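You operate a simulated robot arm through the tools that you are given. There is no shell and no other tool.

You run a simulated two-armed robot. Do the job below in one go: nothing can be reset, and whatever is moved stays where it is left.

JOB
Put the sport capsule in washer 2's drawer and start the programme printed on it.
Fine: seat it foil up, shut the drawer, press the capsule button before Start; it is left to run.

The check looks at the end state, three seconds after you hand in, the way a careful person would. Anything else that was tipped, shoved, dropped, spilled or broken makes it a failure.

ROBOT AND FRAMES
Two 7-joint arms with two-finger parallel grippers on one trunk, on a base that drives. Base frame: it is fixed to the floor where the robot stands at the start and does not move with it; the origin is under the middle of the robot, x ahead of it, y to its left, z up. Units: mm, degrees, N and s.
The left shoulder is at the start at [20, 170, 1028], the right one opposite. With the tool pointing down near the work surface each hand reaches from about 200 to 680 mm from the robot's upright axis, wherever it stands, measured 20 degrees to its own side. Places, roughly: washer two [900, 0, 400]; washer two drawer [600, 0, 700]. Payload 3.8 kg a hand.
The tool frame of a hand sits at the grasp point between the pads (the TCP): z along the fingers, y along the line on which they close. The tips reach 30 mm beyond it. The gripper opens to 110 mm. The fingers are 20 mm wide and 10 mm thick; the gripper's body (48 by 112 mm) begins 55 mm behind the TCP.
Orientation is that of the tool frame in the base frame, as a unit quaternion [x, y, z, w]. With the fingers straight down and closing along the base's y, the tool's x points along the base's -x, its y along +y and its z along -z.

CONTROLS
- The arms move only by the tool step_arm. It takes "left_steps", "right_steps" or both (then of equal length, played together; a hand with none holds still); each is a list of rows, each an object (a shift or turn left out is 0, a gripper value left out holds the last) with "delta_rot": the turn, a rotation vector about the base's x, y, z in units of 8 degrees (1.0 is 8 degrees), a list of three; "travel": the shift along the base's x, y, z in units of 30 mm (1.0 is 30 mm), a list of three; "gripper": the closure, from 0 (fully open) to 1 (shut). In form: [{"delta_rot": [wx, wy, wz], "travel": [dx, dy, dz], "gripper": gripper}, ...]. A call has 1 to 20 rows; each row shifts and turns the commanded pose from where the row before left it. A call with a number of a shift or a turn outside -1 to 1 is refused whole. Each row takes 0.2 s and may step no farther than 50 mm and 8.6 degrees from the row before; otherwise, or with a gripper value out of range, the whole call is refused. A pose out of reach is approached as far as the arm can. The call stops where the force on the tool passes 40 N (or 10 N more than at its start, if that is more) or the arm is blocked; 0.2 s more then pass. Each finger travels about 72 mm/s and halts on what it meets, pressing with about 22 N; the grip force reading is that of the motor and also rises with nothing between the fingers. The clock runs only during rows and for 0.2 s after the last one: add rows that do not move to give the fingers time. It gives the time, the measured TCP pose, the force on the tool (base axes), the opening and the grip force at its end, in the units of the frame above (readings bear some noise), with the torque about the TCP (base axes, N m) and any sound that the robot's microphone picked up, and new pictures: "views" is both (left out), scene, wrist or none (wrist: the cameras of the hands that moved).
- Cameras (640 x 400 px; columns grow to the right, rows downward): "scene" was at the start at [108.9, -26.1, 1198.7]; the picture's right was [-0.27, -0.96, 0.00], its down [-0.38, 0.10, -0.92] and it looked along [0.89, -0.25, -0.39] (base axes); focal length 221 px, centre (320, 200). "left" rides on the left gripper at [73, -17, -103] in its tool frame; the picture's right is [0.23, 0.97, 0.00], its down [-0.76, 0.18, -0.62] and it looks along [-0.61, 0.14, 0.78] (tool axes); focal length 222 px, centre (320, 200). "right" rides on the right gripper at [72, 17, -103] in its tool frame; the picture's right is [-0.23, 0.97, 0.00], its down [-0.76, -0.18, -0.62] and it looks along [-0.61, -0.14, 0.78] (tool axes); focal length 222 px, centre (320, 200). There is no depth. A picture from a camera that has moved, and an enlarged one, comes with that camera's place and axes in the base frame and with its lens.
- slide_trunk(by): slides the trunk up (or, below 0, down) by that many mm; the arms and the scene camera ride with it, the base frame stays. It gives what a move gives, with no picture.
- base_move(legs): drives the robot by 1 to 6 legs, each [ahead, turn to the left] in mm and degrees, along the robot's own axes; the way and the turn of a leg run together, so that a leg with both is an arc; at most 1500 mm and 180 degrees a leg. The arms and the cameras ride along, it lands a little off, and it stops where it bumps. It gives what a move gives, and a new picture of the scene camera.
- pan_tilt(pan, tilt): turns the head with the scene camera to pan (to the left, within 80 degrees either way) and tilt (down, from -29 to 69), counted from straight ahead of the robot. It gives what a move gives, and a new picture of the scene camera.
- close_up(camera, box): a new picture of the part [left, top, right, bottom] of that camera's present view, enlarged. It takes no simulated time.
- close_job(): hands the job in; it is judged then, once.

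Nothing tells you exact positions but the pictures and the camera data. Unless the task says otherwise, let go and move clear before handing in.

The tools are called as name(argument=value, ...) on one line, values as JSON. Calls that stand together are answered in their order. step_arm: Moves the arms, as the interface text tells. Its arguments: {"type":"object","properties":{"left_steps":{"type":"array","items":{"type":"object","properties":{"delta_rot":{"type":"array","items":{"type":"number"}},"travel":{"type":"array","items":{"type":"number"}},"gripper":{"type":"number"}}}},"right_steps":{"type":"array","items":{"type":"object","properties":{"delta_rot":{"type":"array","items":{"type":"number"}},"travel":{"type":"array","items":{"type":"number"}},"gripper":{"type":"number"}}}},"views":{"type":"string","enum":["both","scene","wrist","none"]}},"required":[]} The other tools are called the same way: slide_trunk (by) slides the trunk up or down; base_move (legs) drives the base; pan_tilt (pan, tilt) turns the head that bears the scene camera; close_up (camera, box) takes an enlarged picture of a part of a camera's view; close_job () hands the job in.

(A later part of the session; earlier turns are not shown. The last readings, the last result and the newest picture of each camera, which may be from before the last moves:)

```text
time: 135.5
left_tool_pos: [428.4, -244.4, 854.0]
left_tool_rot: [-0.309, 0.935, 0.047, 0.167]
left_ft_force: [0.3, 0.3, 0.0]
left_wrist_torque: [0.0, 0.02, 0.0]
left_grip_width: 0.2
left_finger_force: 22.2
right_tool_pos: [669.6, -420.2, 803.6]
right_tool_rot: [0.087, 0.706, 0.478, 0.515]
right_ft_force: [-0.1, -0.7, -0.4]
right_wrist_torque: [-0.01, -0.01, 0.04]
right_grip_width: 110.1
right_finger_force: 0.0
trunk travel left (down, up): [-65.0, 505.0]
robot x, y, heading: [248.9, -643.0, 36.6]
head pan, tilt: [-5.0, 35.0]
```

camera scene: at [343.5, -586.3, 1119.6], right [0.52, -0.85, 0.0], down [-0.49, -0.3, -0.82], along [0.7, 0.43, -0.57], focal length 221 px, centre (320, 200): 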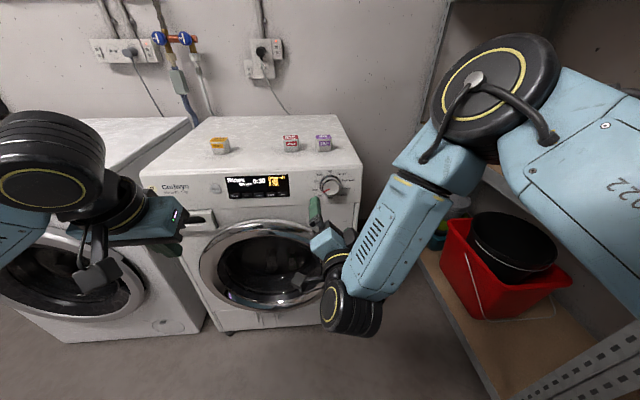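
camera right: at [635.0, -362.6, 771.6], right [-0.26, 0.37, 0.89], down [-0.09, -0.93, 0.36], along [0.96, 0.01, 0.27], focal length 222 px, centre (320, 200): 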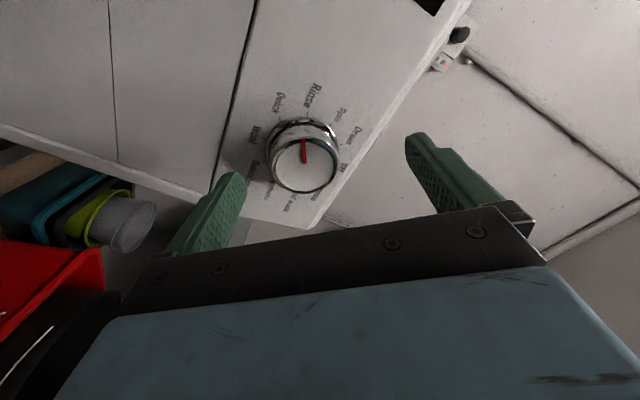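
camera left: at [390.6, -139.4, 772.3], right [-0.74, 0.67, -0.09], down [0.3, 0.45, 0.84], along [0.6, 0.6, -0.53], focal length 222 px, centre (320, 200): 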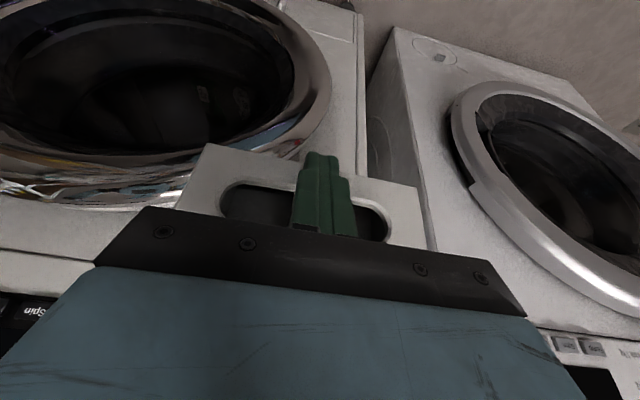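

step_arm(right_steps=[{"travel": [0.62, 0.333, -0.043]}, {"travel": [0.62, 0.333, -0.043]}, {"travel": [0.62, 0.333, -0.043]}, {"travel": [0.62, 0.333, -0.043]}, {"travel": [0.62, 0.333, -0.043]}, {}])

close_up(camera="scene", box=[280, 150, 392, 220])

close_up(camera="right", box=[180, 80, 480, 260])

```text
time: 136.9
left_tool_pos: [429.9, -244.6, 853.1]
left_tool_rot: [-0.31, 0.935, 0.047, 0.167]
left_ft_force: [0.3, -0.2, -0.7]
left_wrist_torque: [-0.03, 0.03, 0.03]
left_grip_width: 0.0
left_finger_force: 22.3
right_tool_pos: [733.6, -349.9, 820.5]
right_tool_rot: [0.088, 0.707, 0.476, 0.515]
right_ft_force: [-0.8, 0.0, 0.3]
right_wrist_torque: [0.0, 0.0, -0.01]
right_grip_width: 110.0
right_finger_force: 0.1
right hand out of reach, approached as far as the arm can: row 1, 2, 3, 4, 5
trunk travel left (down, up): [-65.0, 505.0]
robot x, y, heading: [253.4, -641.5, 36.5]
head pan, tilt: [-5.0, 35.0]
camera scene: at [343.8, -586.1, 1119.6], right [0.52, -0.85, 0.0], down [-0.49, -0.3, -0.82], along [0.7, 0.43, -0.57], focal length 221 px, centre (320, 200)
camera right: at [611.0, -357.8, 787.8], right [-0.25, 0.38, 0.89], down [-0.1, -0.93, 0.37], along [0.96, 0.01, 0.27], focal length 222 px, centre (320, 200)
```

scene: 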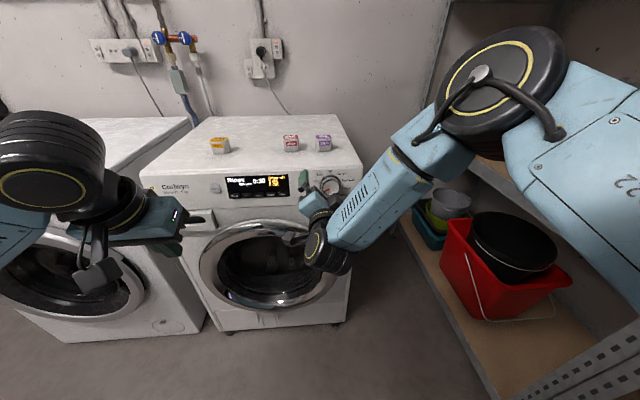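
right: 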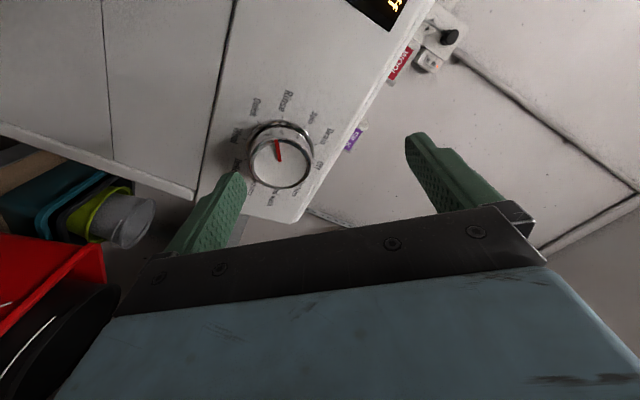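

```text
5.71 times, centred on (336, 185) of scene
camera zoom: at [343.8, -586.1, 1119.6], right [0.52, -0.85, 0.0], down [-0.49, -0.3, -0.82], along [0.7, 0.43, -0.57], focal length 1264 px, centre (229, 286)
```

zoom: 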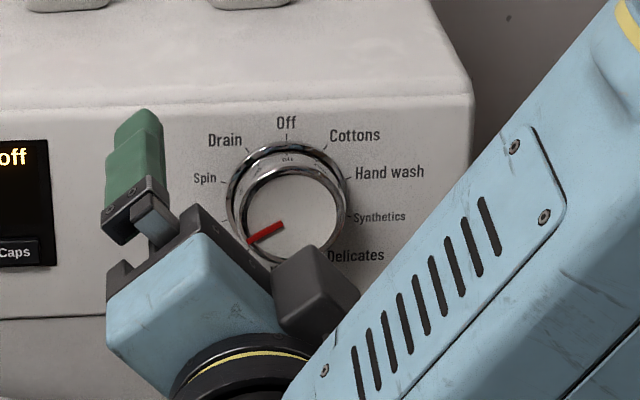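

```text
2.13 times, centred on (330, 170) of right
camera zoom: at [611.0, -357.8, 787.8], right [-0.25, 0.38, 0.89], down [-0.1, -0.93, 0.37], along [0.96, 0.01, 0.27], focal length 474 px, centre (299, 264)
```

zoom: 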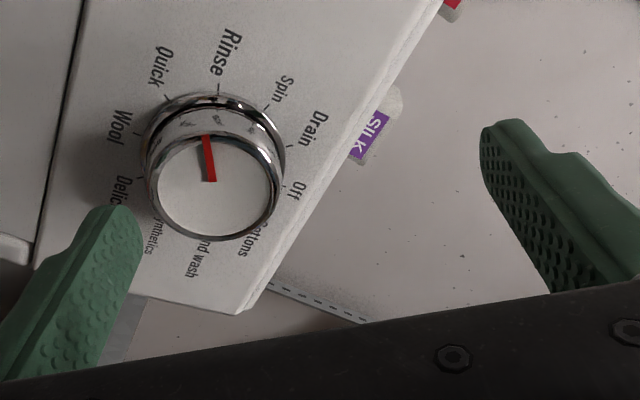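

Positive roll seems to run into a joint limit in this posture. I'll roll back by 36° and see whether the pose becomes free.

step_arm(right_steps=[{"delta_rot": [-0.758, -0.551, 0], "travel": [-0.3, -0.2, 0]}, {"delta_rot": [-0.758, -0.551, 0]}, {"delta_rot": [-0.758, -0.551, 0]}, {"delta_rot": [-0.758, -0.551, 0]}, {"delta_rot": [-0.758, -0.551, 0]}, {}], views="none")

step_arm(right_steps=[{"travel": [0.1, 0, 0]}, {}], views="none")

```text
time: 138.3
left_tool_pos: [429.2, -243.8, 854.6]
left_tool_rot: [-0.31, 0.935, 0.047, 0.167]
left_ft_force: [1.0, 0.6, 0.1]
left_wrist_torque: [-0.04, -0.01, 0.01]
left_grip_width: 0.0
left_finger_force: 21.8
right_tool_pos: [723.7, -354.7, 819.2]
right_tool_rot: [-0.143, 0.696, 0.284, 0.644]
right_ft_force: [-0.3, -0.5, 0.6]
right_wrist_torque: [-0.02, 0.0, -0.01]
right_grip_width: 110.0
right_finger_force: 0.0
trunk travel left (down, up): [-65.0, 505.0]
robot x, y, heading: [247.6, -642.7, 36.3]
head pan, tilt: [-5.0, 35.0]
```

```text
time: 138.9
left_tool_pos: [429.4, -243.4, 853.1]
left_tool_rot: [-0.31, 0.935, 0.047, 0.168]
left_ft_force: [0.6, -0.2, 0.0]
left_wrist_torque: [-0.03, -0.03, 0.03]
left_grip_width: 0.0
left_finger_force: 22.1
right_tool_pos: [727.1, -356.2, 818.7]
right_tool_rot: [-0.141, 0.696, 0.284, 0.644]
right_ft_force: [-0.3, 0.3, -0.2]
right_wrist_torque: [0.01, 0.02, 0.01]
right_grip_width: 110.2
right_finger_force: 0.1
trunk travel left (down, up): [-65.0, 505.0]
robot x, y, heading: [251.6, -643.5, 36.5]
head pan, tilt: [-5.0, 35.0]
```

step_arm(right_steps=[{"travel": [0.4, -0.155, -0.24]}, {"travel": [0.4, -0.155, -0.24]}, {"travel": [0.39, -0.157, -0.24]}, {}])

close_up(camera="scene", box=[280, 150, 392, 220])

close_up(camera="right", box=[180, 60, 480, 240])

```text
time: 139.9
left_tool_pos: [428.7, -243.3, 852.6]
left_tool_rot: [-0.31, 0.934, 0.048, 0.168]
left_ft_force: [-0.1, -0.5, -0.4]
left_wrist_torque: [0.0, 0.01, 0.0]
left_grip_width: 0.1
left_finger_force: 21.5
right_tool_pos: [733.7, -349.9, 816.4]
right_tool_rot: [-0.142, 0.697, 0.284, 0.643]
right_ft_force: [0.4, -0.4, 0.2]
right_wrist_torque: [-0.03, -0.01, 0.01]
right_grip_width: 110.3
right_finger_force: 0.0
right hand out of reach, approached as far as the arm can: row 1, 2, 3
trunk travel left (down, up): [-65.0, 505.0]
robot x, y, heading: [251.8, -642.8, 36.3]
head pan, tilt: [-5.0, 35.0]
camera scene: at [343.8, -586.1, 1119.6], right [0.52, -0.85, 0.0], down [-0.49, -0.3, -0.82], along [0.7, 0.43, -0.57], focal length 221 px, centre (320, 200)
camera right: at [630.8, -385.0, 751.1], right [-0.52, 0.74, 0.43], down [-0.31, -0.63, 0.71], along [0.8, 0.23, 0.55], focal length 222 px, centre (320, 200)
```

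scene: 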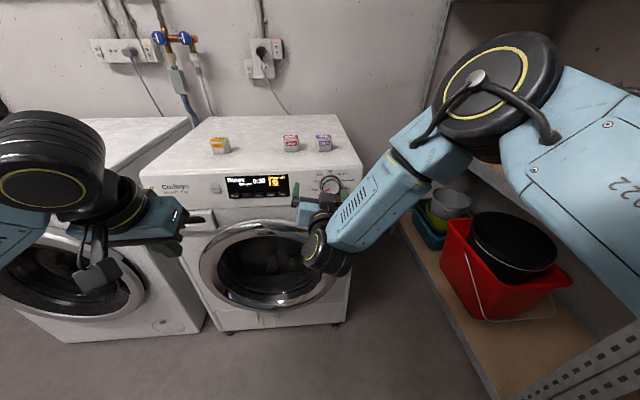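
right: 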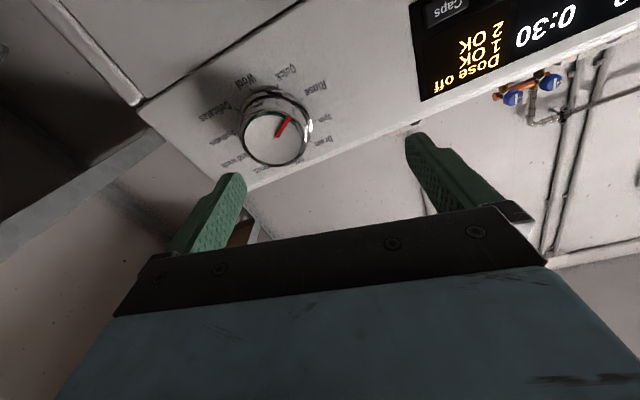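

```text
5.71 times, centred on (336, 185) of scene
camera zoom: at [343.8, -586.1, 1119.6], right [0.52, -0.85, 0.0], down [-0.49, -0.3, -0.82], along [0.7, 0.43, -0.57], focal length 1264 px, centre (229, 286)
```

zoom: 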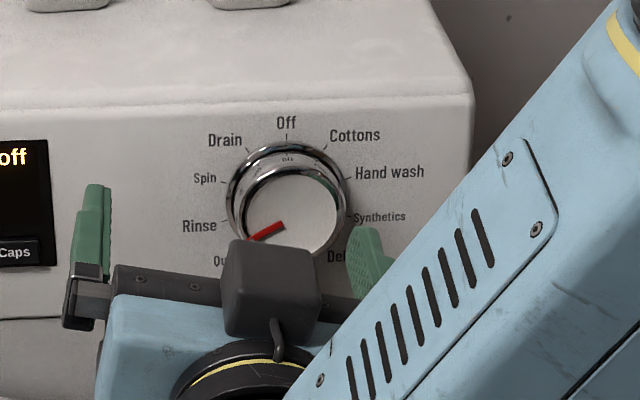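

```text
2.13 times, centred on (330, 150) of right
camera zoom: at [630.8, -385.0, 751.1], right [-0.52, 0.74, 0.43], down [-0.31, -0.63, 0.71], along [0.8, 0.23, 0.55], focal length 474 px, centre (299, 307)
```

zoom: 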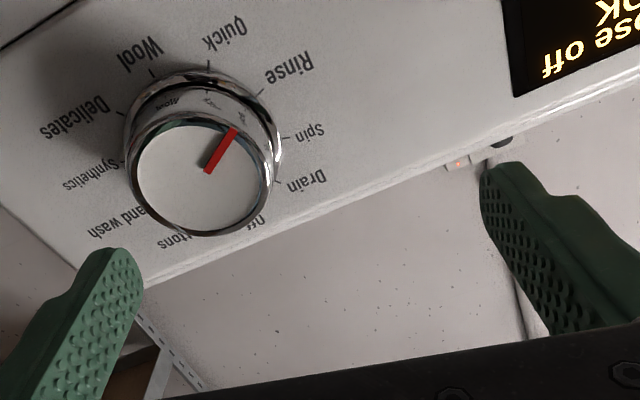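

The right arm keeps running into wrist limits; the left arm's posture has been good at this work, so I'll use it for the dial. First I'll retract the right hand, then shift the base further right so that the dial lies in the left arm's comfortable zone.

step_arm(right_steps=[{"travel": [-0.503, -0.613, 0.19], "gripper": 0.8}, {"travel": [-0.503, -0.613, 0.19]}, {"travel": [-0.503, -0.613, 0.19]}, {"travel": [-0.503, -0.613, 0.19]}, {"travel": [-0.503, -0.613, 0.19]}, {"travel": [-0.503, -0.613, 0.19]}, {}], views="none")

base_move(legs=[[0, 70]])

```text
time: 141.5
left_tool_pos: [428.3, -244.1, 853.2]
left_tool_rot: [-0.309, 0.935, 0.047, 0.167]
left_ft_force: [0.8, -0.3, 0.0]
left_wrist_torque: [-0.02, 0.0, -0.03]
left_grip_width: 0.1
left_finger_force: 22.0
right_tool_pos: [643.2, -461.1, 853.7]
right_tool_rot: [-0.142, 0.696, 0.285, 0.644]
right_ft_force: [-1.0, 0.7, -0.1]
right_wrist_torque: [0.0, 0.03, 0.0]
right_grip_width: 21.9
right_finger_force: 0.1
trunk travel left (down, up): [-65.0, 505.0]
robot x, y, heading: [250.0, -644.7, 36.4]
head pan, tilt: [-5.0, 35.0]
```

```text
time: 145.0
left_tool_pos: [-67.0, -346.3, 852.4]
left_tool_rot: [0.794, -0.582, -0.136, -0.109]
left_ft_force: [0.2, 0.2, -1.1]
left_wrist_torque: [0.01, 0.04, 0.01]
left_grip_width: 0.0
left_finger_force: 22.3
right_tool_pos: [208.0, -214.4, 854.1]
right_tool_rot: [-0.519, 0.485, 0.605, 0.359]
right_ft_force: [-0.1, 0.5, -0.1]
right_wrist_torque: [0.02, -0.01, 0.02]
right_grip_width: 22.0
right_finger_force: 0.0
trunk travel left (down, up): [-65.0, 505.0]
robot x, y, heading: [253.7, -644.4, 107.3]
head pan, tilt: [-5.0, 35.0]
camera scene: at [226.6, -538.6, 1119.6], right [0.98, 0.21, 0.0], down [0.12, -0.56, -0.82], along [-0.18, 0.8, -0.57], focal length 221 px, centre (320, 200)
```

scene: 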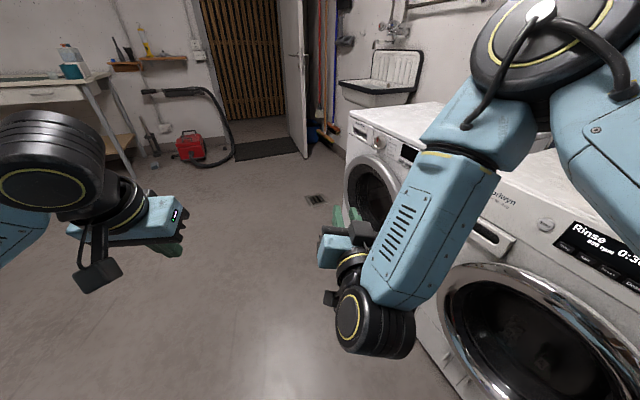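

base_move(legs=[[-190, 0], [0, -71.2]])

pan_tilt(pan=5, tilt=30)

```text
time: 146.3
left_tool_pos: [-25.5, -483.5, 852.1]
left_tool_rot: [0.795, -0.582, -0.135, -0.107]
left_ft_force: [1.3, 0.6, -0.1]
left_wrist_torque: [-0.04, -0.02, -0.01]
left_grip_width: 0.0
left_finger_force: 21.5
right_tool_pos: [249.6, -351.9, 853.3]
right_tool_rot: [-0.519, 0.485, 0.605, 0.359]
right_ft_force: [-0.6, 0.3, 0.8]
right_wrist_torque: [0.02, 0.0, -0.01]
right_grip_width: 21.9
right_finger_force: 0.1
trunk travel left (down, up): [-65.0, 505.0]
robot x, y, heading: [296.3, -782.3, 107.5]
head pan, tilt: [-5.0, 35.0]
stopped in leg 1: the robot was blocked; the commanded pose is now the measured one
camera scene: at [268.8, -674.5, 1119.5], right [0.98, 0.21, 0.0], down [0.12, -0.56, -0.82], along [-0.18, 0.8, -0.57], focal length 221 px, centre (320, 200)
```

scene: 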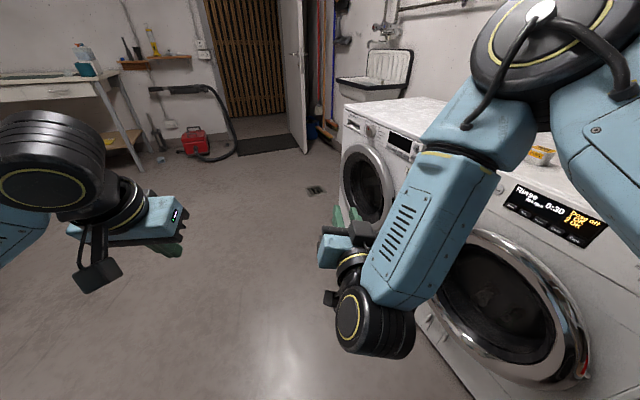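

```text
time: 147.1
left_tool_pos: [-24.1, -482.9, 852.8]
left_tool_rot: [0.795, -0.582, -0.136, -0.108]
left_ft_force: [0.6, 0.3, 0.0]
left_wrist_torque: [0.02, 0.01, -0.04]
left_grip_width: 0.0
left_finger_force: 22.1
right_tool_pos: [250.9, -351.6, 854.2]
right_tool_rot: [-0.518, 0.486, 0.605, 0.36]
right_ft_force: [-0.1, 0.4, 1.2]
right_wrist_torque: [0.03, 0.04, -0.05]
right_grip_width: 21.8
right_finger_force: 0.0
trunk travel left (down, up): [-65.0, 505.0]
robot x, y, heading: [296.5, -780.1, 107.4]
head pan, tilt: [5.0, 30.0]
camera scene: at [253.6, -677.7, 1127.4], right [0.93, 0.38, 0.0], down [0.19, -0.46, -0.87], along [-0.33, 0.8, -0.5], focal length 221 px, centre (320, 200)
```

scene: 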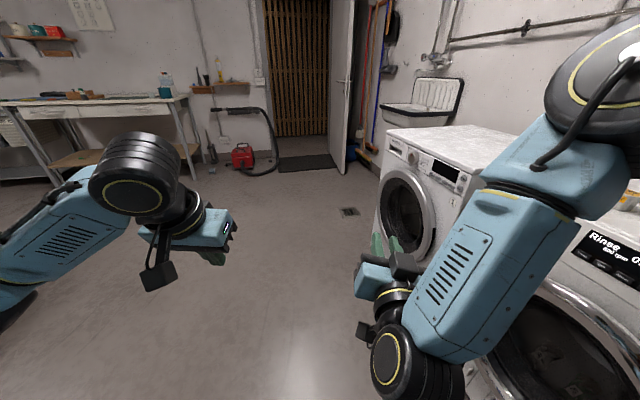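

The base was blocked after 144 mm, probably by something behind it on the floor. I'll move forward a little, turn to face the washer, and look at what is there.

base_move(legs=[[30, 0], [0, -71.2]])

pan_tilt(pan=-80, tilt=45)

```text
time: 151.0
left_tool_pos: [474.9, -357.5, 852.4]
left_tool_rot: [-0.296, 0.939, 0.046, 0.168]
left_ft_force: [-0.4, -1.6, 0.5]
left_wrist_torque: [0.01, -0.02, 0.0]
left_grip_width: 0.0
left_finger_force: 21.9
right_tool_pos: [681.8, -579.7, 854.8]
right_tool_rot: [-0.131, 0.698, 0.275, 0.648]
right_ft_force: [-0.3, 0.1, -0.4]
right_wrist_torque: [0.0, -0.02, -0.01]
right_grip_width: 21.9
right_finger_force: 0.0
trunk travel left (down, up): [-65.0, 505.0]
robot x, y, heading: [284.4, -748.0, 34.7]
head pan, tilt: [5.0, 30.0]
camera scene: at [372.0, -683.0, 1127.4], right [0.64, -0.77, 0.0], down [-0.38, -0.32, -0.87], along [0.67, 0.55, -0.5], focal length 221 px, centre (320, 200)
```

scene: 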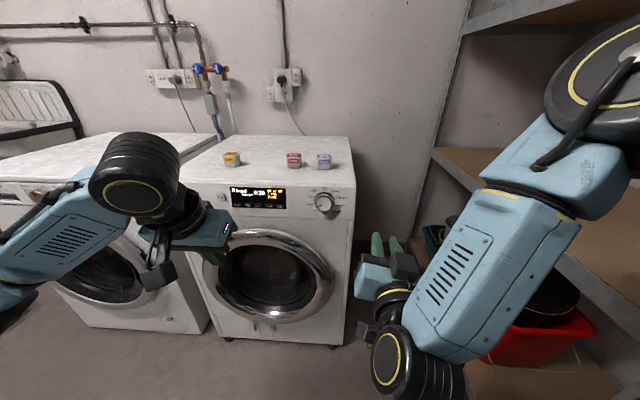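

```text
time: 152.6
left_tool_pos: [474.3, -358.5, 852.5]
left_tool_rot: [-0.296, 0.939, 0.045, 0.167]
left_ft_force: [-0.1, 0.8, -0.1]
left_wrist_torque: [0.01, -0.01, -0.02]
left_grip_width: 0.0
left_finger_force: 21.9
right_tool_pos: [681.7, -579.3, 853.9]
right_tool_rot: [-0.131, 0.698, 0.275, 0.648]
right_ft_force: [0.3, 0.4, -0.2]
right_wrist_torque: [0.0, 0.03, 0.01]
right_grip_width: 22.3
right_finger_force: 0.0
trunk travel left (down, up): [-65.0, 505.0]
robot x, y, heading: [284.9, -747.7, 34.9]
head pan, tilt: [-80.0, 45.0]
camera scene: at [359.8, -798.5, 1104.8], right [-0.71, -0.7, 0.0], down [-0.5, 0.5, -0.71], along [0.5, -0.5, -0.71], focal length 221 px, centre (320, 200)
```

scene: 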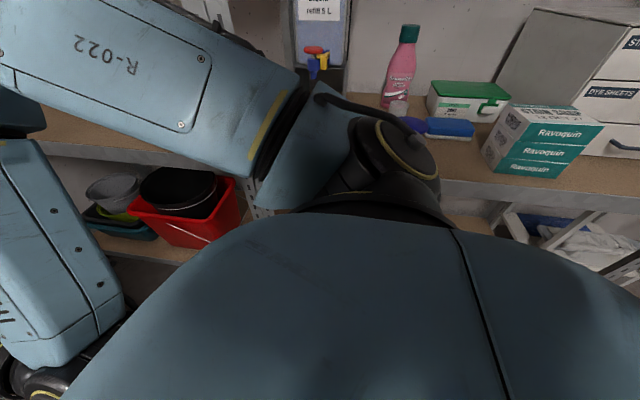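

Nothing on the shelf is disturbed. From here the dial lies straight ahead of the left arm's inner side. I'll raise the trunk by 116 mm and level the left hand while descending, as I did at the drawer.

slide_trunk(by=116)

pan_tilt(pan=0, tilt=35)

step_arm(left_steps=[{"delta_rot": [0.557, -0.8, 0], "travel": [0.507, -0.152, -0.633]}, {"delta_rot": [0.557, -0.8, 0], "travel": [0.507, -0.152, -0.633]}, {"delta_rot": [0.557, -0.8, 0], "travel": [0.507, -0.152, -0.633]}, {"delta_rot": [0.557, -0.8, 0], "travel": [0.507, -0.152, -0.633]}, {"delta_rot": [0.557, -0.8, 0], "travel": [0.507, -0.152, -0.633]}, {"delta_rot": [0.557, -0.8, 0], "travel": [0.507, -0.152, -0.633]}, {"delta_rot": [0.557, -0.8, 0], "travel": [0.507, -0.152, -0.633]}, {"delta_rot": [0.557, -0.8, 0], "travel": [0.507, -0.152, -0.633]}, {"delta_rot": [0.557, -0.8, 0], "travel": [0.507, -0.152, -0.633]}, {}])

```text
time: 154.1
left_tool_pos: [474.9, -357.7, 968.6]
left_tool_rot: [-0.296, 0.939, 0.045, 0.168]
left_ft_force: [0.6, -0.4, 0.4]
left_wrist_torque: [-0.03, 0.01, 0.0]
left_grip_width: 0.0
left_finger_force: 22.3
right_tool_pos: [681.8, -578.5, 971.0]
right_tool_rot: [-0.132, 0.698, 0.276, 0.648]
right_ft_force: [0.0, -0.1, 0.3]
right_wrist_torque: [-0.01, -0.03, 0.06]
right_grip_width: 22.1
right_finger_force: 0.0
trunk travel left (down, up): [-181.0, 389.0]
robot x, y, heading: [286.9, -754.8, 34.9]
head pan, tilt: [-80.0, 45.0]
```

```text
time: 155.6
left_tool_pos: [475.0, -357.7, 969.0]
left_tool_rot: [-0.296, 0.939, 0.047, 0.167]
left_ft_force: [-0.4, -0.7, 0.7]
left_wrist_torque: [0.02, -0.01, 0.0]
left_grip_width: 0.1
left_finger_force: 21.8
right_tool_pos: [682.0, -579.7, 969.6]
right_tool_rot: [-0.13, 0.698, 0.275, 0.648]
right_ft_force: [0.6, -0.2, 0.2]
right_wrist_torque: [-0.01, 0.0, -0.01]
right_grip_width: 22.2
right_finger_force: 0.1
trunk travel left (down, up): [-181.0, 389.0]
robot x, y, heading: [287.4, -751.0, 34.9]
head pan, tilt: [0.0, 35.0]
camera scene: at [374.9, -690.6, 1235.6], right [0.57, -0.82, 0.0], down [-0.47, -0.33, -0.82], along [0.67, 0.47, -0.57], focal length 221 px, centre (320, 200)
```

scene: 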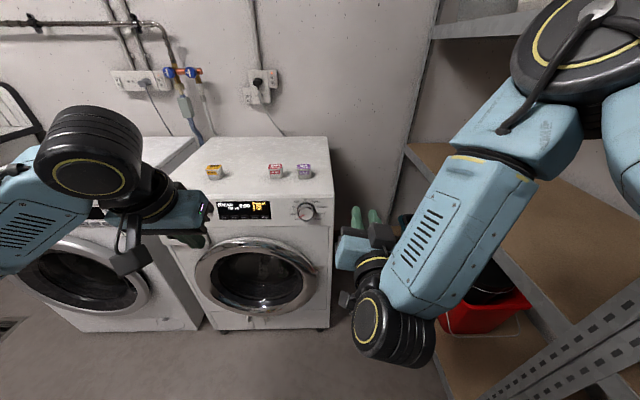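

```text
time: 157.8
left_tool_pos: [610.5, -401.4, 797.8]
left_tool_rot: [-0.208, 0.675, 0.207, 0.677]
left_ft_force: [-0.6, 0.7, 1.0]
left_wrist_torque: [0.01, 0.0, -0.02]
left_grip_width: 0.0
left_finger_force: 22.3
right_tool_pos: [681.2, -578.8, 969.8]
right_tool_rot: [-0.131, 0.698, 0.274, 0.648]
right_ft_force: [-0.7, -0.6, -0.6]
right_wrist_torque: [-0.04, -0.01, -0.02]
right_grip_width: 21.9
right_finger_force: 0.1
trunk travel left (down, up): [-181.0, 389.0]
robot x, y, heading: [285.1, -752.0, 34.8]
head pan, tilt: [0.0, 35.0]
camera scene: at [374.8, -690.5, 1235.6], right [0.57, -0.82, 0.0], down [-0.47, -0.33, -0.82], along [0.67, 0.47, -0.57], focal length 221 px, centre (320, 200)
camera left: at [533.7, -474.1, 724.1], right [-0.54, 0.81, -0.23], down [-0.62, -0.2, 0.76], along [0.57, 0.56, 0.61], focal length 222 px, centre (320, 200)
```

scene: 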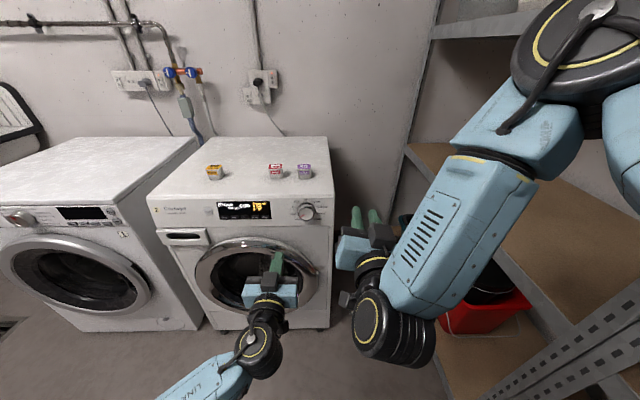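
left: 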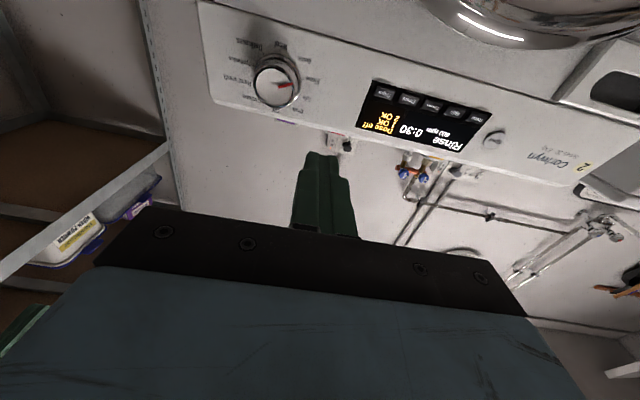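

The left hand is level and unobstructed. I'll drive 80 mm forward, squaring the heading, and then bring the hand in front of the dial.

base_move(legs=[[80, 1.3]])

step_arm(left_steps=[{}, {}], views="none")

```text
time: 158.9
left_tool_pos: [666.1, -348.0, 798.3]
left_tool_rot: [-0.217, 0.672, 0.215, 0.674]
left_ft_force: [1.5, 0.4, -0.3]
left_wrist_torque: [0.01, 0.01, 0.0]
left_grip_width: 0.0
left_finger_force: 22.0
right_tool_pos: [742.8, -525.9, 969.4]
right_tool_rot: [-0.139, 0.697, 0.283, 0.644]
right_ft_force: [0.6, 0.1, 0.4]
right_wrist_torque: [-0.01, 0.0, -0.01]
right_grip_width: 22.0
right_finger_force: 0.1
trunk travel left (down, up): [-181.0, 389.0]
robot x, y, heading: [354.7, -706.9, 36.2]
head pan, tilt: [0.0, 35.0]
camera scene: at [438.1, -642.5, 1235.5], right [0.59, -0.81, 0.0], down [-0.46, -0.34, -0.82], along [0.66, 0.48, -0.57], focal length 221 px, centre (320, 200)
```

scene: 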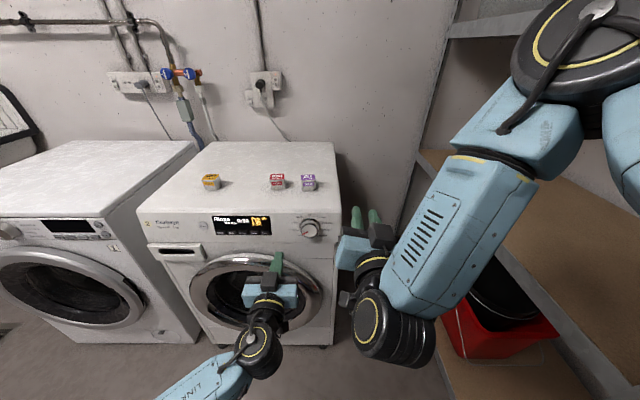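

```text
time: 159.5
left_tool_pos: [664.8, -348.7, 798.5]
left_tool_rot: [-0.216, 0.672, 0.215, 0.675]
left_ft_force: [0.7, 0.2, 0.4]
left_wrist_torque: [-0.01, -0.02, -0.04]
left_grip_width: 0.2
left_finger_force: 22.3
right_tool_pos: [741.7, -525.2, 969.9]
right_tool_rot: [-0.139, 0.697, 0.283, 0.644]
right_ft_force: [-0.8, -0.1, 0.5]
right_wrist_torque: [0.0, 0.03, -0.01]
right_grip_width: 22.2
right_finger_force: 0.0
trunk travel left (down, up): [-181.0, 389.0]
robot x, y, heading: [350.4, -702.6, 36.4]
head pan, tilt: [0.0, 35.0]
```

step_arm(left_steps=[{"delta_rot": [0, 0, 0.06], "travel": [0.596, -0.185, -0.01], "gripper": 0.0}, {"travel": [0.596, -0.185, -0.01]}, {"travel": [0.596, -0.185, -0.01]}, {"travel": [0.596, -0.185, -0.01]}, {"travel": [0.596, -0.185, -0.01]}, {}, {}])

close_up(camera="scene", box=[270, 200, 350, 250])

close_up(camera="left", box=[220, 60, 420, 200])

```text
time: 161.1
left_tool_pos: [757.1, -375.6, 798.3]
left_tool_rot: [-0.218, 0.672, 0.217, 0.674]
left_ft_force: [0.3, -0.3, 0.4]
left_wrist_torque: [-0.01, 0.0, -0.04]
left_grip_width: 109.7
left_finger_force: 0.1
right_tool_pos: [742.6, -526.1, 969.1]
right_tool_rot: [-0.139, 0.696, 0.284, 0.644]
right_ft_force: [0.2, 0.0, 0.3]
right_wrist_torque: [0.0, 0.0, -0.01]
right_grip_width: 22.1
right_finger_force: 0.1
trunk travel left (down, up): [-181.0, 389.0]
robot x, y, heading: [351.4, -707.2, 35.8]
head pan, tilt: [0.0, 35.0]
camera scene: at [437.4, -643.0, 1235.6], right [0.59, -0.81, 0.0], down [-0.46, -0.34, -0.82], along [0.66, 0.48, -0.57], focal length 221 px, centre (320, 200)
camera left: at [682.4, -450.9, 724.4], right [-0.57, 0.79, -0.23], down [-0.61, -0.22, 0.76], along [0.55, 0.57, 0.61], focal length 222 px, centre (320, 200)
```

scene: 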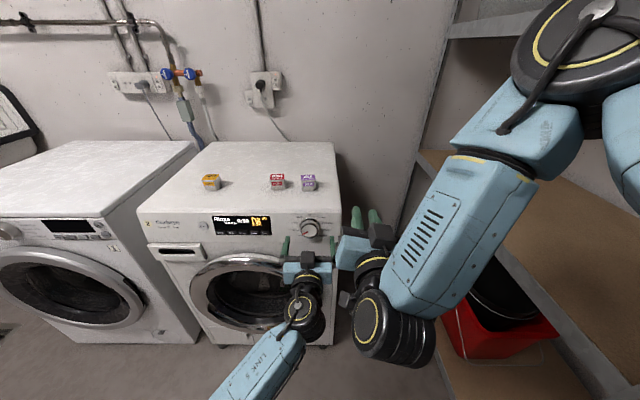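
left: 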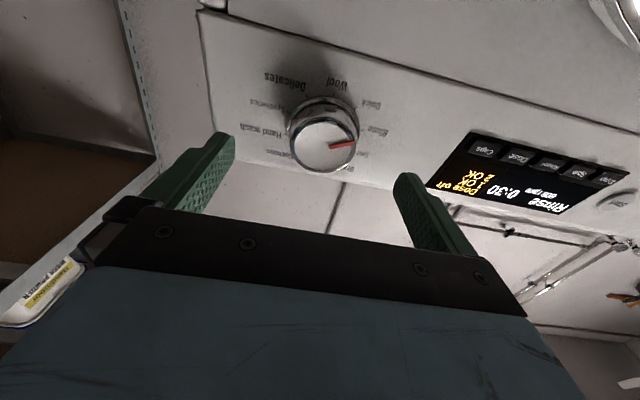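

```text
8.00 times, centred on (310, 225) of scene
camera zoom: at [437.4, -643.0, 1235.6], right [0.59, -0.81, 0.0], down [-0.46, -0.34, -0.82], along [0.66, 0.48, -0.57], focal length 1769 px, centre (400, 0)
```

zoom: 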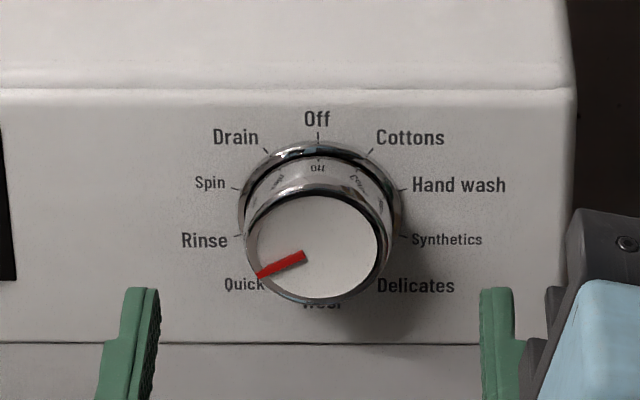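

```text
2.86 times, centred on (320, 130) of left
camera zoom: at [682.4, -450.9, 724.4], right [-0.57, 0.79, -0.23], down [-0.61, -0.22, 0.76], along [0.55, 0.57, 0.61], focal length 635 px, centre (320, 400)
```

zoom: 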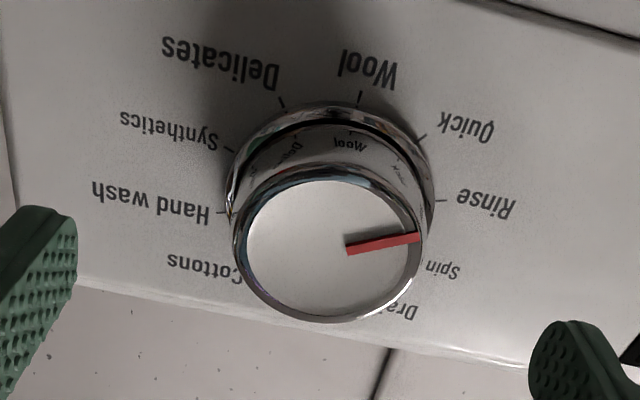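

The hand is centred on the dial within 1–2 mm. I'll advance so the tips sit around the knob, then close.

step_arm(left_steps=[{"travel": [0.234, 0.183, -0.007]}, {"travel": [0.234, 0.183, -0.007]}, {"travel": [0.234, 0.183, -0.007]}, {"travel": [0.234, 0.183, -0.007]}, {}], views="none")

close_up(camera="scene", box=[270, 200, 350, 250])

close_up(camera="left", box=[180, 60, 460, 230])

```text
time: 162.3
left_tool_pos: [782.9, -354.2, 797.8]
left_tool_rot: [-0.218, 0.672, 0.218, 0.673]
left_ft_force: [0.6, 0.1, 0.7]
left_wrist_torque: [-0.01, 0.02, -0.01]
left_grip_width: 109.9
left_finger_force: 0.1
right_tool_pos: [741.0, -525.7, 969.1]
right_tool_rot: [-0.14, 0.696, 0.284, 0.644]
right_ft_force: [-0.8, 0.3, -0.3]
right_wrist_torque: [-0.05, 0.01, 0.02]
right_grip_width: 21.9
right_finger_force: 0.0
trunk travel left (down, up): [-181.0, 389.0]
robot x, y, heading: [351.1, -706.9, 36.0]
head pan, tilt: [0.0, 35.0]
```

```text
8.00 times, centred on (310, 225) of scene
camera zoom: at [437.4, -643.0, 1235.6], right [0.59, -0.81, 0.0], down [-0.46, -0.34, -0.82], along [0.66, 0.48, -0.57], focal length 1769 px, centre (400, 0)
```

zoom: 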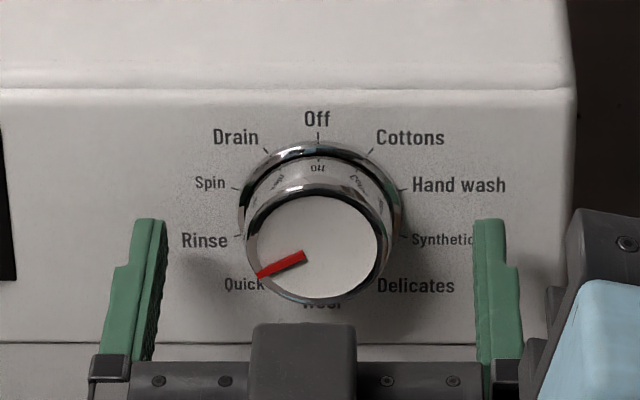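

```text
2.29 times, centred on (320, 145) of left
camera zoom: at [709.8, -429.5, 724.5], right [-0.57, 0.79, -0.23], down [-0.61, -0.22, 0.76], along [0.55, 0.57, 0.61], focal length 508 px, centre (320, 326)
```

zoom: 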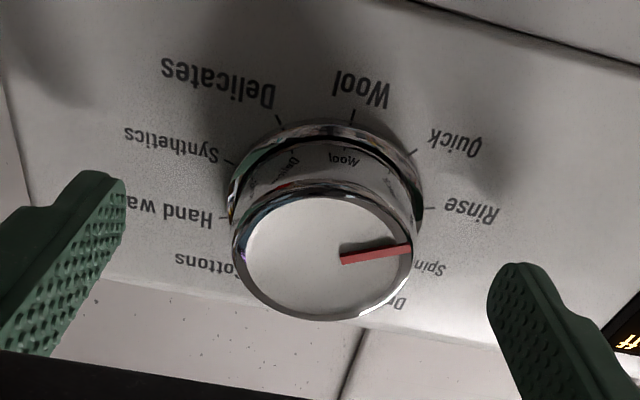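

step_arm(left_steps=[{"travel": [0.09, 0.055, -0.01]}, {}, {"gripper": 0.3}, {"gripper": 0.5}, {"gripper": 0.75}, {}, {}, {}], views="none")

close_up(camera="scene", box=[270, 200, 350, 250])

close_up(camera="left", box=[180, 60, 460, 230])

```text
time: 164.1
left_tool_pos: [785.7, -351.7, 796.6]
left_tool_rot: [-0.22, 0.671, 0.219, 0.673]
left_ft_force: [-2.1, 3.9, 1.0]
left_wrist_torque: [-0.03, 0.06, 0.37]
left_grip_width: 51.8
left_finger_force: 44.5
right_tool_pos: [740.8, -524.8, 970.2]
right_tool_rot: [-0.14, 0.696, 0.284, 0.644]
right_ft_force: [-1.0, 0.3, -0.4]
right_wrist_torque: [-0.04, -0.01, 0.01]
right_grip_width: 22.1
right_finger_force: 0.0
trunk travel left (down, up): [-181.0, 389.0]
robot x, y, heading: [346.1, -709.7, 36.2]
head pan, tilt: [0.0, 35.0]
```

```text
8.00 times, centred on (310, 225) of scene
camera zoom: at [437.2, -642.7, 1235.6], right [0.59, -0.81, 0.0], down [-0.46, -0.34, -0.82], along [0.66, 0.48, -0.57], focal length 1769 px, centre (400, 0)
```

zoom: 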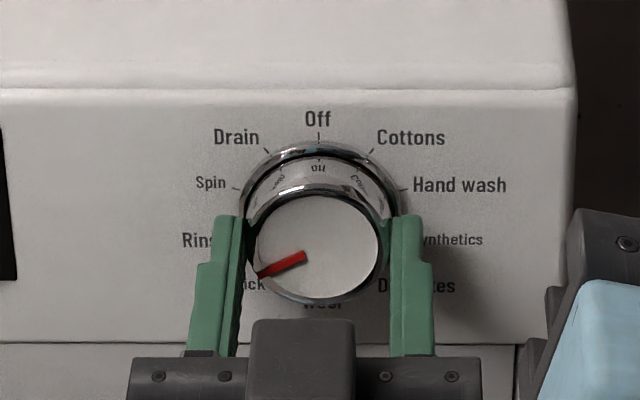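

```text
2.29 times, centred on (320, 145) of left
camera zoom: at [711.8, -427.2, 723.4], right [-0.57, 0.79, -0.23], down [-0.61, -0.22, 0.76], along [0.55, 0.57, 0.61], focal length 508 px, centre (320, 326)
```

zoom: 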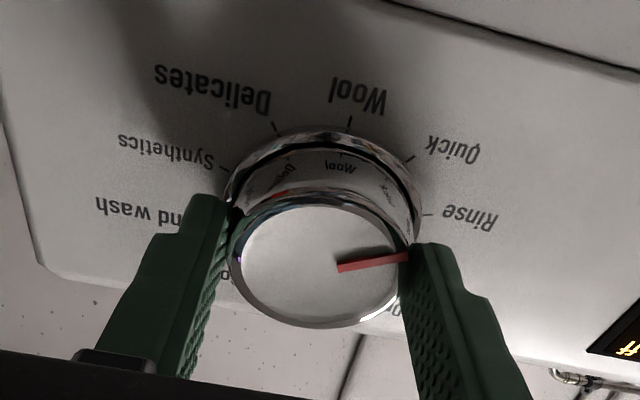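

Gripped at about 52 mm. I'll turn counter-clockwise 36° first and check that the knob and display follow.

step_arm(left_steps=[{"delta_rot": [-0.728, -0.529, 0]}, {"delta_rot": [-0.728, -0.529, 0]}, {"delta_rot": [-0.728, -0.529, 0]}, {"delta_rot": [-0.728, -0.529, 0]}, {"delta_rot": [-0.728, -0.529, 0]}, {}], views="none")

close_up(camera="scene", box=[200, 195, 344, 255])

```text
time: 165.5
left_tool_pos: [786.8, -353.7, 794.5]
left_tool_rot: [-0.416, 0.57, -0.001, 0.708]
left_ft_force: [-9.6, -1.3, -3.7]
left_wrist_torque: [0.73, 0.47, 0.73]
left_grip_width: 52.8
left_finger_force: 44.7
right_tool_pos: [740.6, -525.8, 969.5]
right_tool_rot: [-0.139, 0.696, 0.283, 0.645]
right_ft_force: [0.1, 0.0, -0.2]
right_wrist_torque: [0.01, 0.01, -0.03]
right_grip_width: 21.9
right_finger_force: 0.1
trunk travel left (down, up): [-181.0, 389.0]
robot x, y, heading: [349.3, -706.3, 35.9]
head pan, tilt: [0.0, 35.0]
```

```text
4.44 times, centred on (272, 225) of scene
camera zoom: at [436.7, -643.1, 1235.6], right [0.59, -0.81, 0.0], down [-0.46, -0.34, -0.82], along [0.66, 0.48, -0.57], focal length 983 px, centre (533, 89)
```

zoom: 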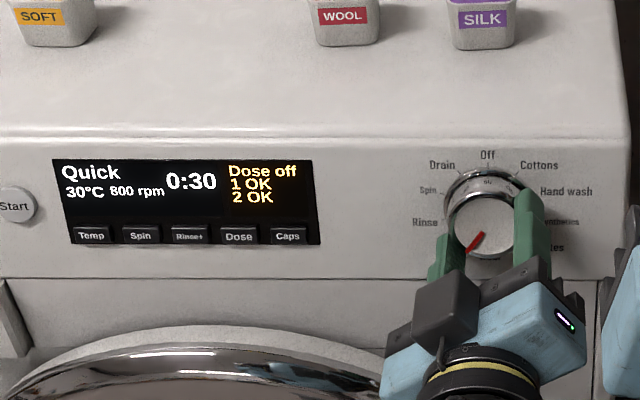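

The display follows: "Quick". I'll turn another 36°.

step_arm(left_steps=[{"delta_rot": [-0.728, -0.529, 0]}, {"delta_rot": [-0.728, -0.529, 0]}, {"delta_rot": [-0.728, -0.529, 0]}, {"delta_rot": [-0.728, -0.529, 0]}, {"delta_rot": [-0.728, -0.529, 0]}, {}], views="none")

close_up(camera="scene", box=[200, 195, 344, 255])

```text
time: 166.9
left_tool_pos: [785.9, -354.1, 795.6]
left_tool_rot: [-0.571, 0.414, -0.219, 0.674]
left_ft_force: [-5.0, -6.8, 2.1]
left_wrist_torque: [0.86, 0.96, 0.23]
left_grip_width: 53.8
left_finger_force: 44.8
right_tool_pos: [741.7, -526.9, 971.4]
right_tool_rot: [-0.138, 0.696, 0.282, 0.645]
right_ft_force: [1.0, 0.6, 0.5]
right_wrist_torque: [0.0, 0.03, 0.0]
right_grip_width: 22.1
right_finger_force: 0.0
trunk travel left (down, up): [-181.0, 389.0]
robot x, y, heading: [349.4, -704.5, 36.0]
head pan, tilt: [0.0, 35.0]
```

```text
4.44 times, centred on (272, 225) of scene
camera zoom: at [436.8, -643.9, 1235.7], right [0.59, -0.81, 0.0], down [-0.46, -0.34, -0.82], along [0.66, 0.48, -0.57], focal length 983 px, centre (533, 89)
```

zoom: 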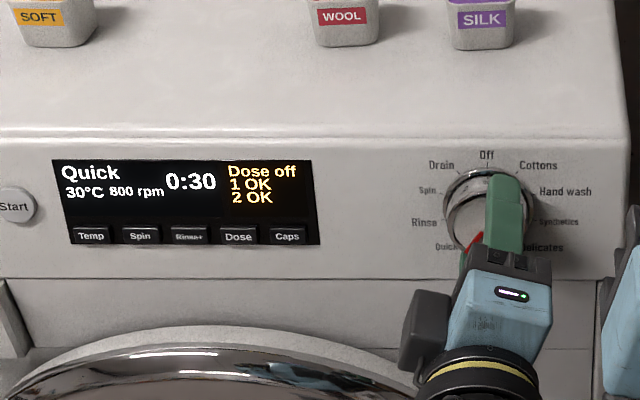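

This time the knob stayed at Quick and the pads slipped. I'll release, roll back, regrip slightly further from the panel so that only the knob is held, and turn again.

step_arm(left_steps=[{"gripper": 0.15}, {}, {}, {"delta_rot": [0.728, 0.529, 0], "travel": [-0.08, -0.058, 0]}, {"delta_rot": [0.728, 0.529, 0]}, {"delta_rot": [0.728, 0.529, 0]}, {"delta_rot": [0.728, 0.529, 0]}, {"delta_rot": [0.728, 0.529, 0]}, {"delta_rot": [0.728, 0.529, 0]}, {"delta_rot": [0.728, 0.529, 0]}, {"delta_rot": [0.728, 0.529, 0]}, {"delta_rot": [0.728, 0.529, 0]}, {"delta_rot": [0.728, 0.529, 0]}, {}], views="none")

close_up(camera="scene", box=[270, 200, 350, 250])

close_up(camera="left", box=[180, 60, 460, 230])

```text
time: 169.9
left_tool_pos: [783.2, -354.5, 795.1]
left_tool_rot: [-0.218, 0.671, 0.217, 0.674]
left_ft_force: [-0.3, 0.4, 0.7]
left_wrist_torque: [-0.02, 0.0, -0.03]
left_grip_width: 93.7
left_finger_force: 0.0
right_tool_pos: [741.7, -526.1, 969.9]
right_tool_rot: [-0.139, 0.697, 0.283, 0.644]
right_ft_force: [-0.6, -0.3, 0.4]
right_wrist_torque: [0.0, 0.01, -0.01]
right_grip_width: 21.9
right_finger_force: 0.0
trunk travel left (down, up): [-181.0, 389.0]
robot x, y, heading: [350.9, -708.2, 36.0]
head pan, tilt: [0.0, 35.0]
```

```text
8.00 times, centred on (310, 225) of scene
camera zoom: at [437.4, -643.0, 1235.6], right [0.59, -0.81, 0.0], down [-0.46, -0.34, -0.82], along [0.66, 0.48, -0.57], focal length 1769 px, centre (400, 0)
```

zoom: 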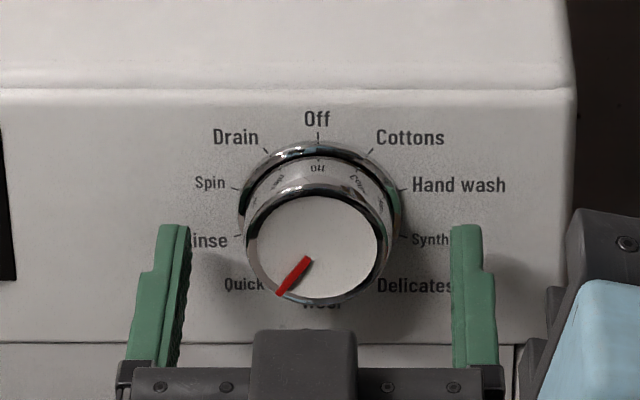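

```text
2.29 times, centred on (320, 145) of left
camera zoom: at [710.1, -429.2, 721.3], right [-0.57, 0.79, -0.23], down [-0.61, -0.22, 0.76], along [0.55, 0.57, 0.61], focal length 508 px, centre (320, 326)
```

zoom: 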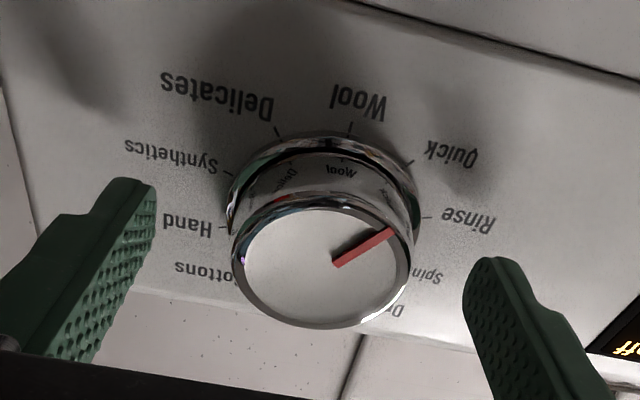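

The knob is cleanly at Quick. I'll re-centre, regrip with full closing force, and turn 36° more slowly.

step_arm(left_steps=[{"travel": [0.05, 0.02, 0.057]}, {}, {"gripper": 0.5}, {"gripper": 0.8}, {"gripper": 1.0}, {}, {}, {}], views="none")

step_arm(left_steps=[{"delta_rot": [-0.55, -0.4, 0]}, {"delta_rot": [-0.55, -0.4, 0]}, {"delta_rot": [-0.55, -0.4, 0]}, {"delta_rot": [-0.55, -0.4, 0]}, {"delta_rot": [-0.55, -0.4, 0]}, {"delta_rot": [-0.55, -0.4, 0]}, {"delta_rot": [-0.55, -0.4, 0]}, {}], views="none")

close_up(camera="scene", box=[200, 195, 344, 255])

```text
time: 171.7
left_tool_pos: [784.6, -352.8, 795.7]
left_tool_rot: [-0.22, 0.671, 0.219, 0.674]
left_ft_force: [-3.1, 6.2, 1.3]
left_wrist_torque: [0.11, 0.19, 0.5]
left_grip_width: 51.6
left_finger_force: 44.7
right_tool_pos: [740.2, -524.9, 970.0]
right_tool_rot: [-0.139, 0.696, 0.283, 0.645]
right_ft_force: [0.1, 0.5, 0.5]
right_wrist_torque: [0.02, 0.0, -0.01]
right_grip_width: 22.0
right_finger_force: 0.1
trunk travel left (down, up): [-181.0, 389.0]
robot x, y, heading: [350.7, -707.9, 36.0]
head pan, tilt: [0.0, 35.0]
```

```text
time: 173.5
left_tool_pos: [784.8, -353.6, 796.0]
left_tool_rot: [-0.427, 0.563, -0.014, 0.708]
left_ft_force: [-14.3, -2.6, -4.3]
left_wrist_torque: [0.43, 0.49, 0.78]
left_grip_width: 52.7
left_finger_force: 45.3
right_tool_pos: [740.2, -525.9, 970.2]
right_tool_rot: [-0.139, 0.696, 0.283, 0.645]
right_ft_force: [-1.4, 0.2, -0.1]
right_wrist_torque: [0.02, 0.02, 0.01]
right_grip_width: 22.1
right_finger_force: 0.1
trunk travel left (down, up): [-181.0, 389.0]
robot x, y, heading: [350.7, -701.7, 36.0]
head pan, tilt: [0.0, 35.0]
```

```text
4.44 times, centred on (272, 225) of scene
camera zoom: at [436.3, -643.1, 1235.6], right [0.59, -0.81, 0.0], down [-0.46, -0.34, -0.82], along [0.66, 0.48, -0.57], focal length 983 px, centre (533, 89)
```

zoom: 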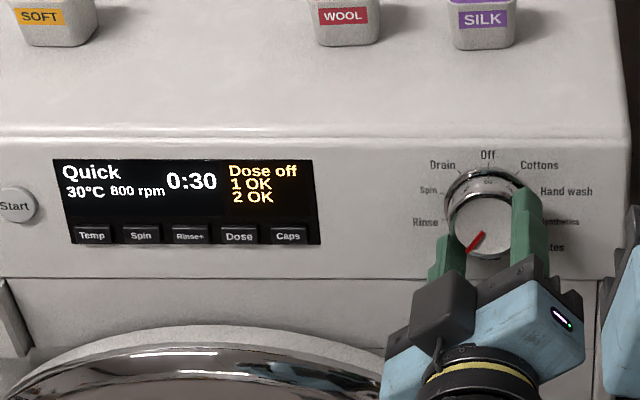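

close_up(camera="scene", box=[280, 205, 344, 245])

close_up(camera="left", box=[180, 60, 460, 230])

```text
10.00 times, centred on (312, 225) of scene
camera zoom: at [436.3, -643.1, 1235.6], right [0.59, -0.81, 0.0], down [-0.46, -0.34, -0.82], along [0.66, 0.48, -0.57], focal length 2211 px, centre (400, -50)
```

zoom: 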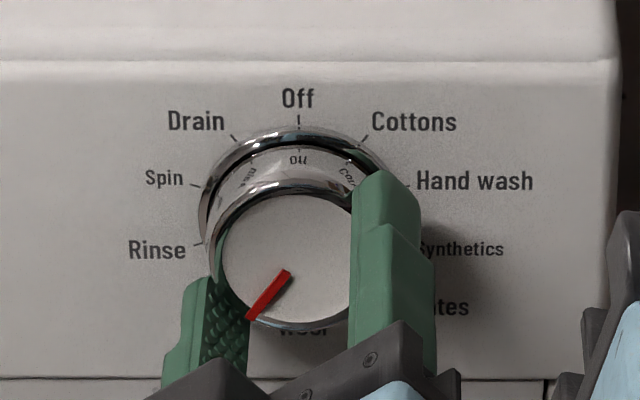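

```text
2.29 times, centred on (320, 145) of left
camera zoom: at [735.1, -462.0, 748.8], right [-0.37, 0.5, -0.78], down [-0.86, 0.13, 0.49], along [0.34, 0.85, 0.39], focal length 508 px, centre (320, 326)
```

zoom: 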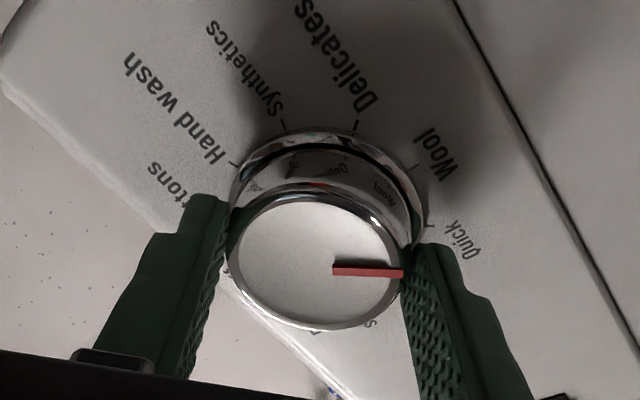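

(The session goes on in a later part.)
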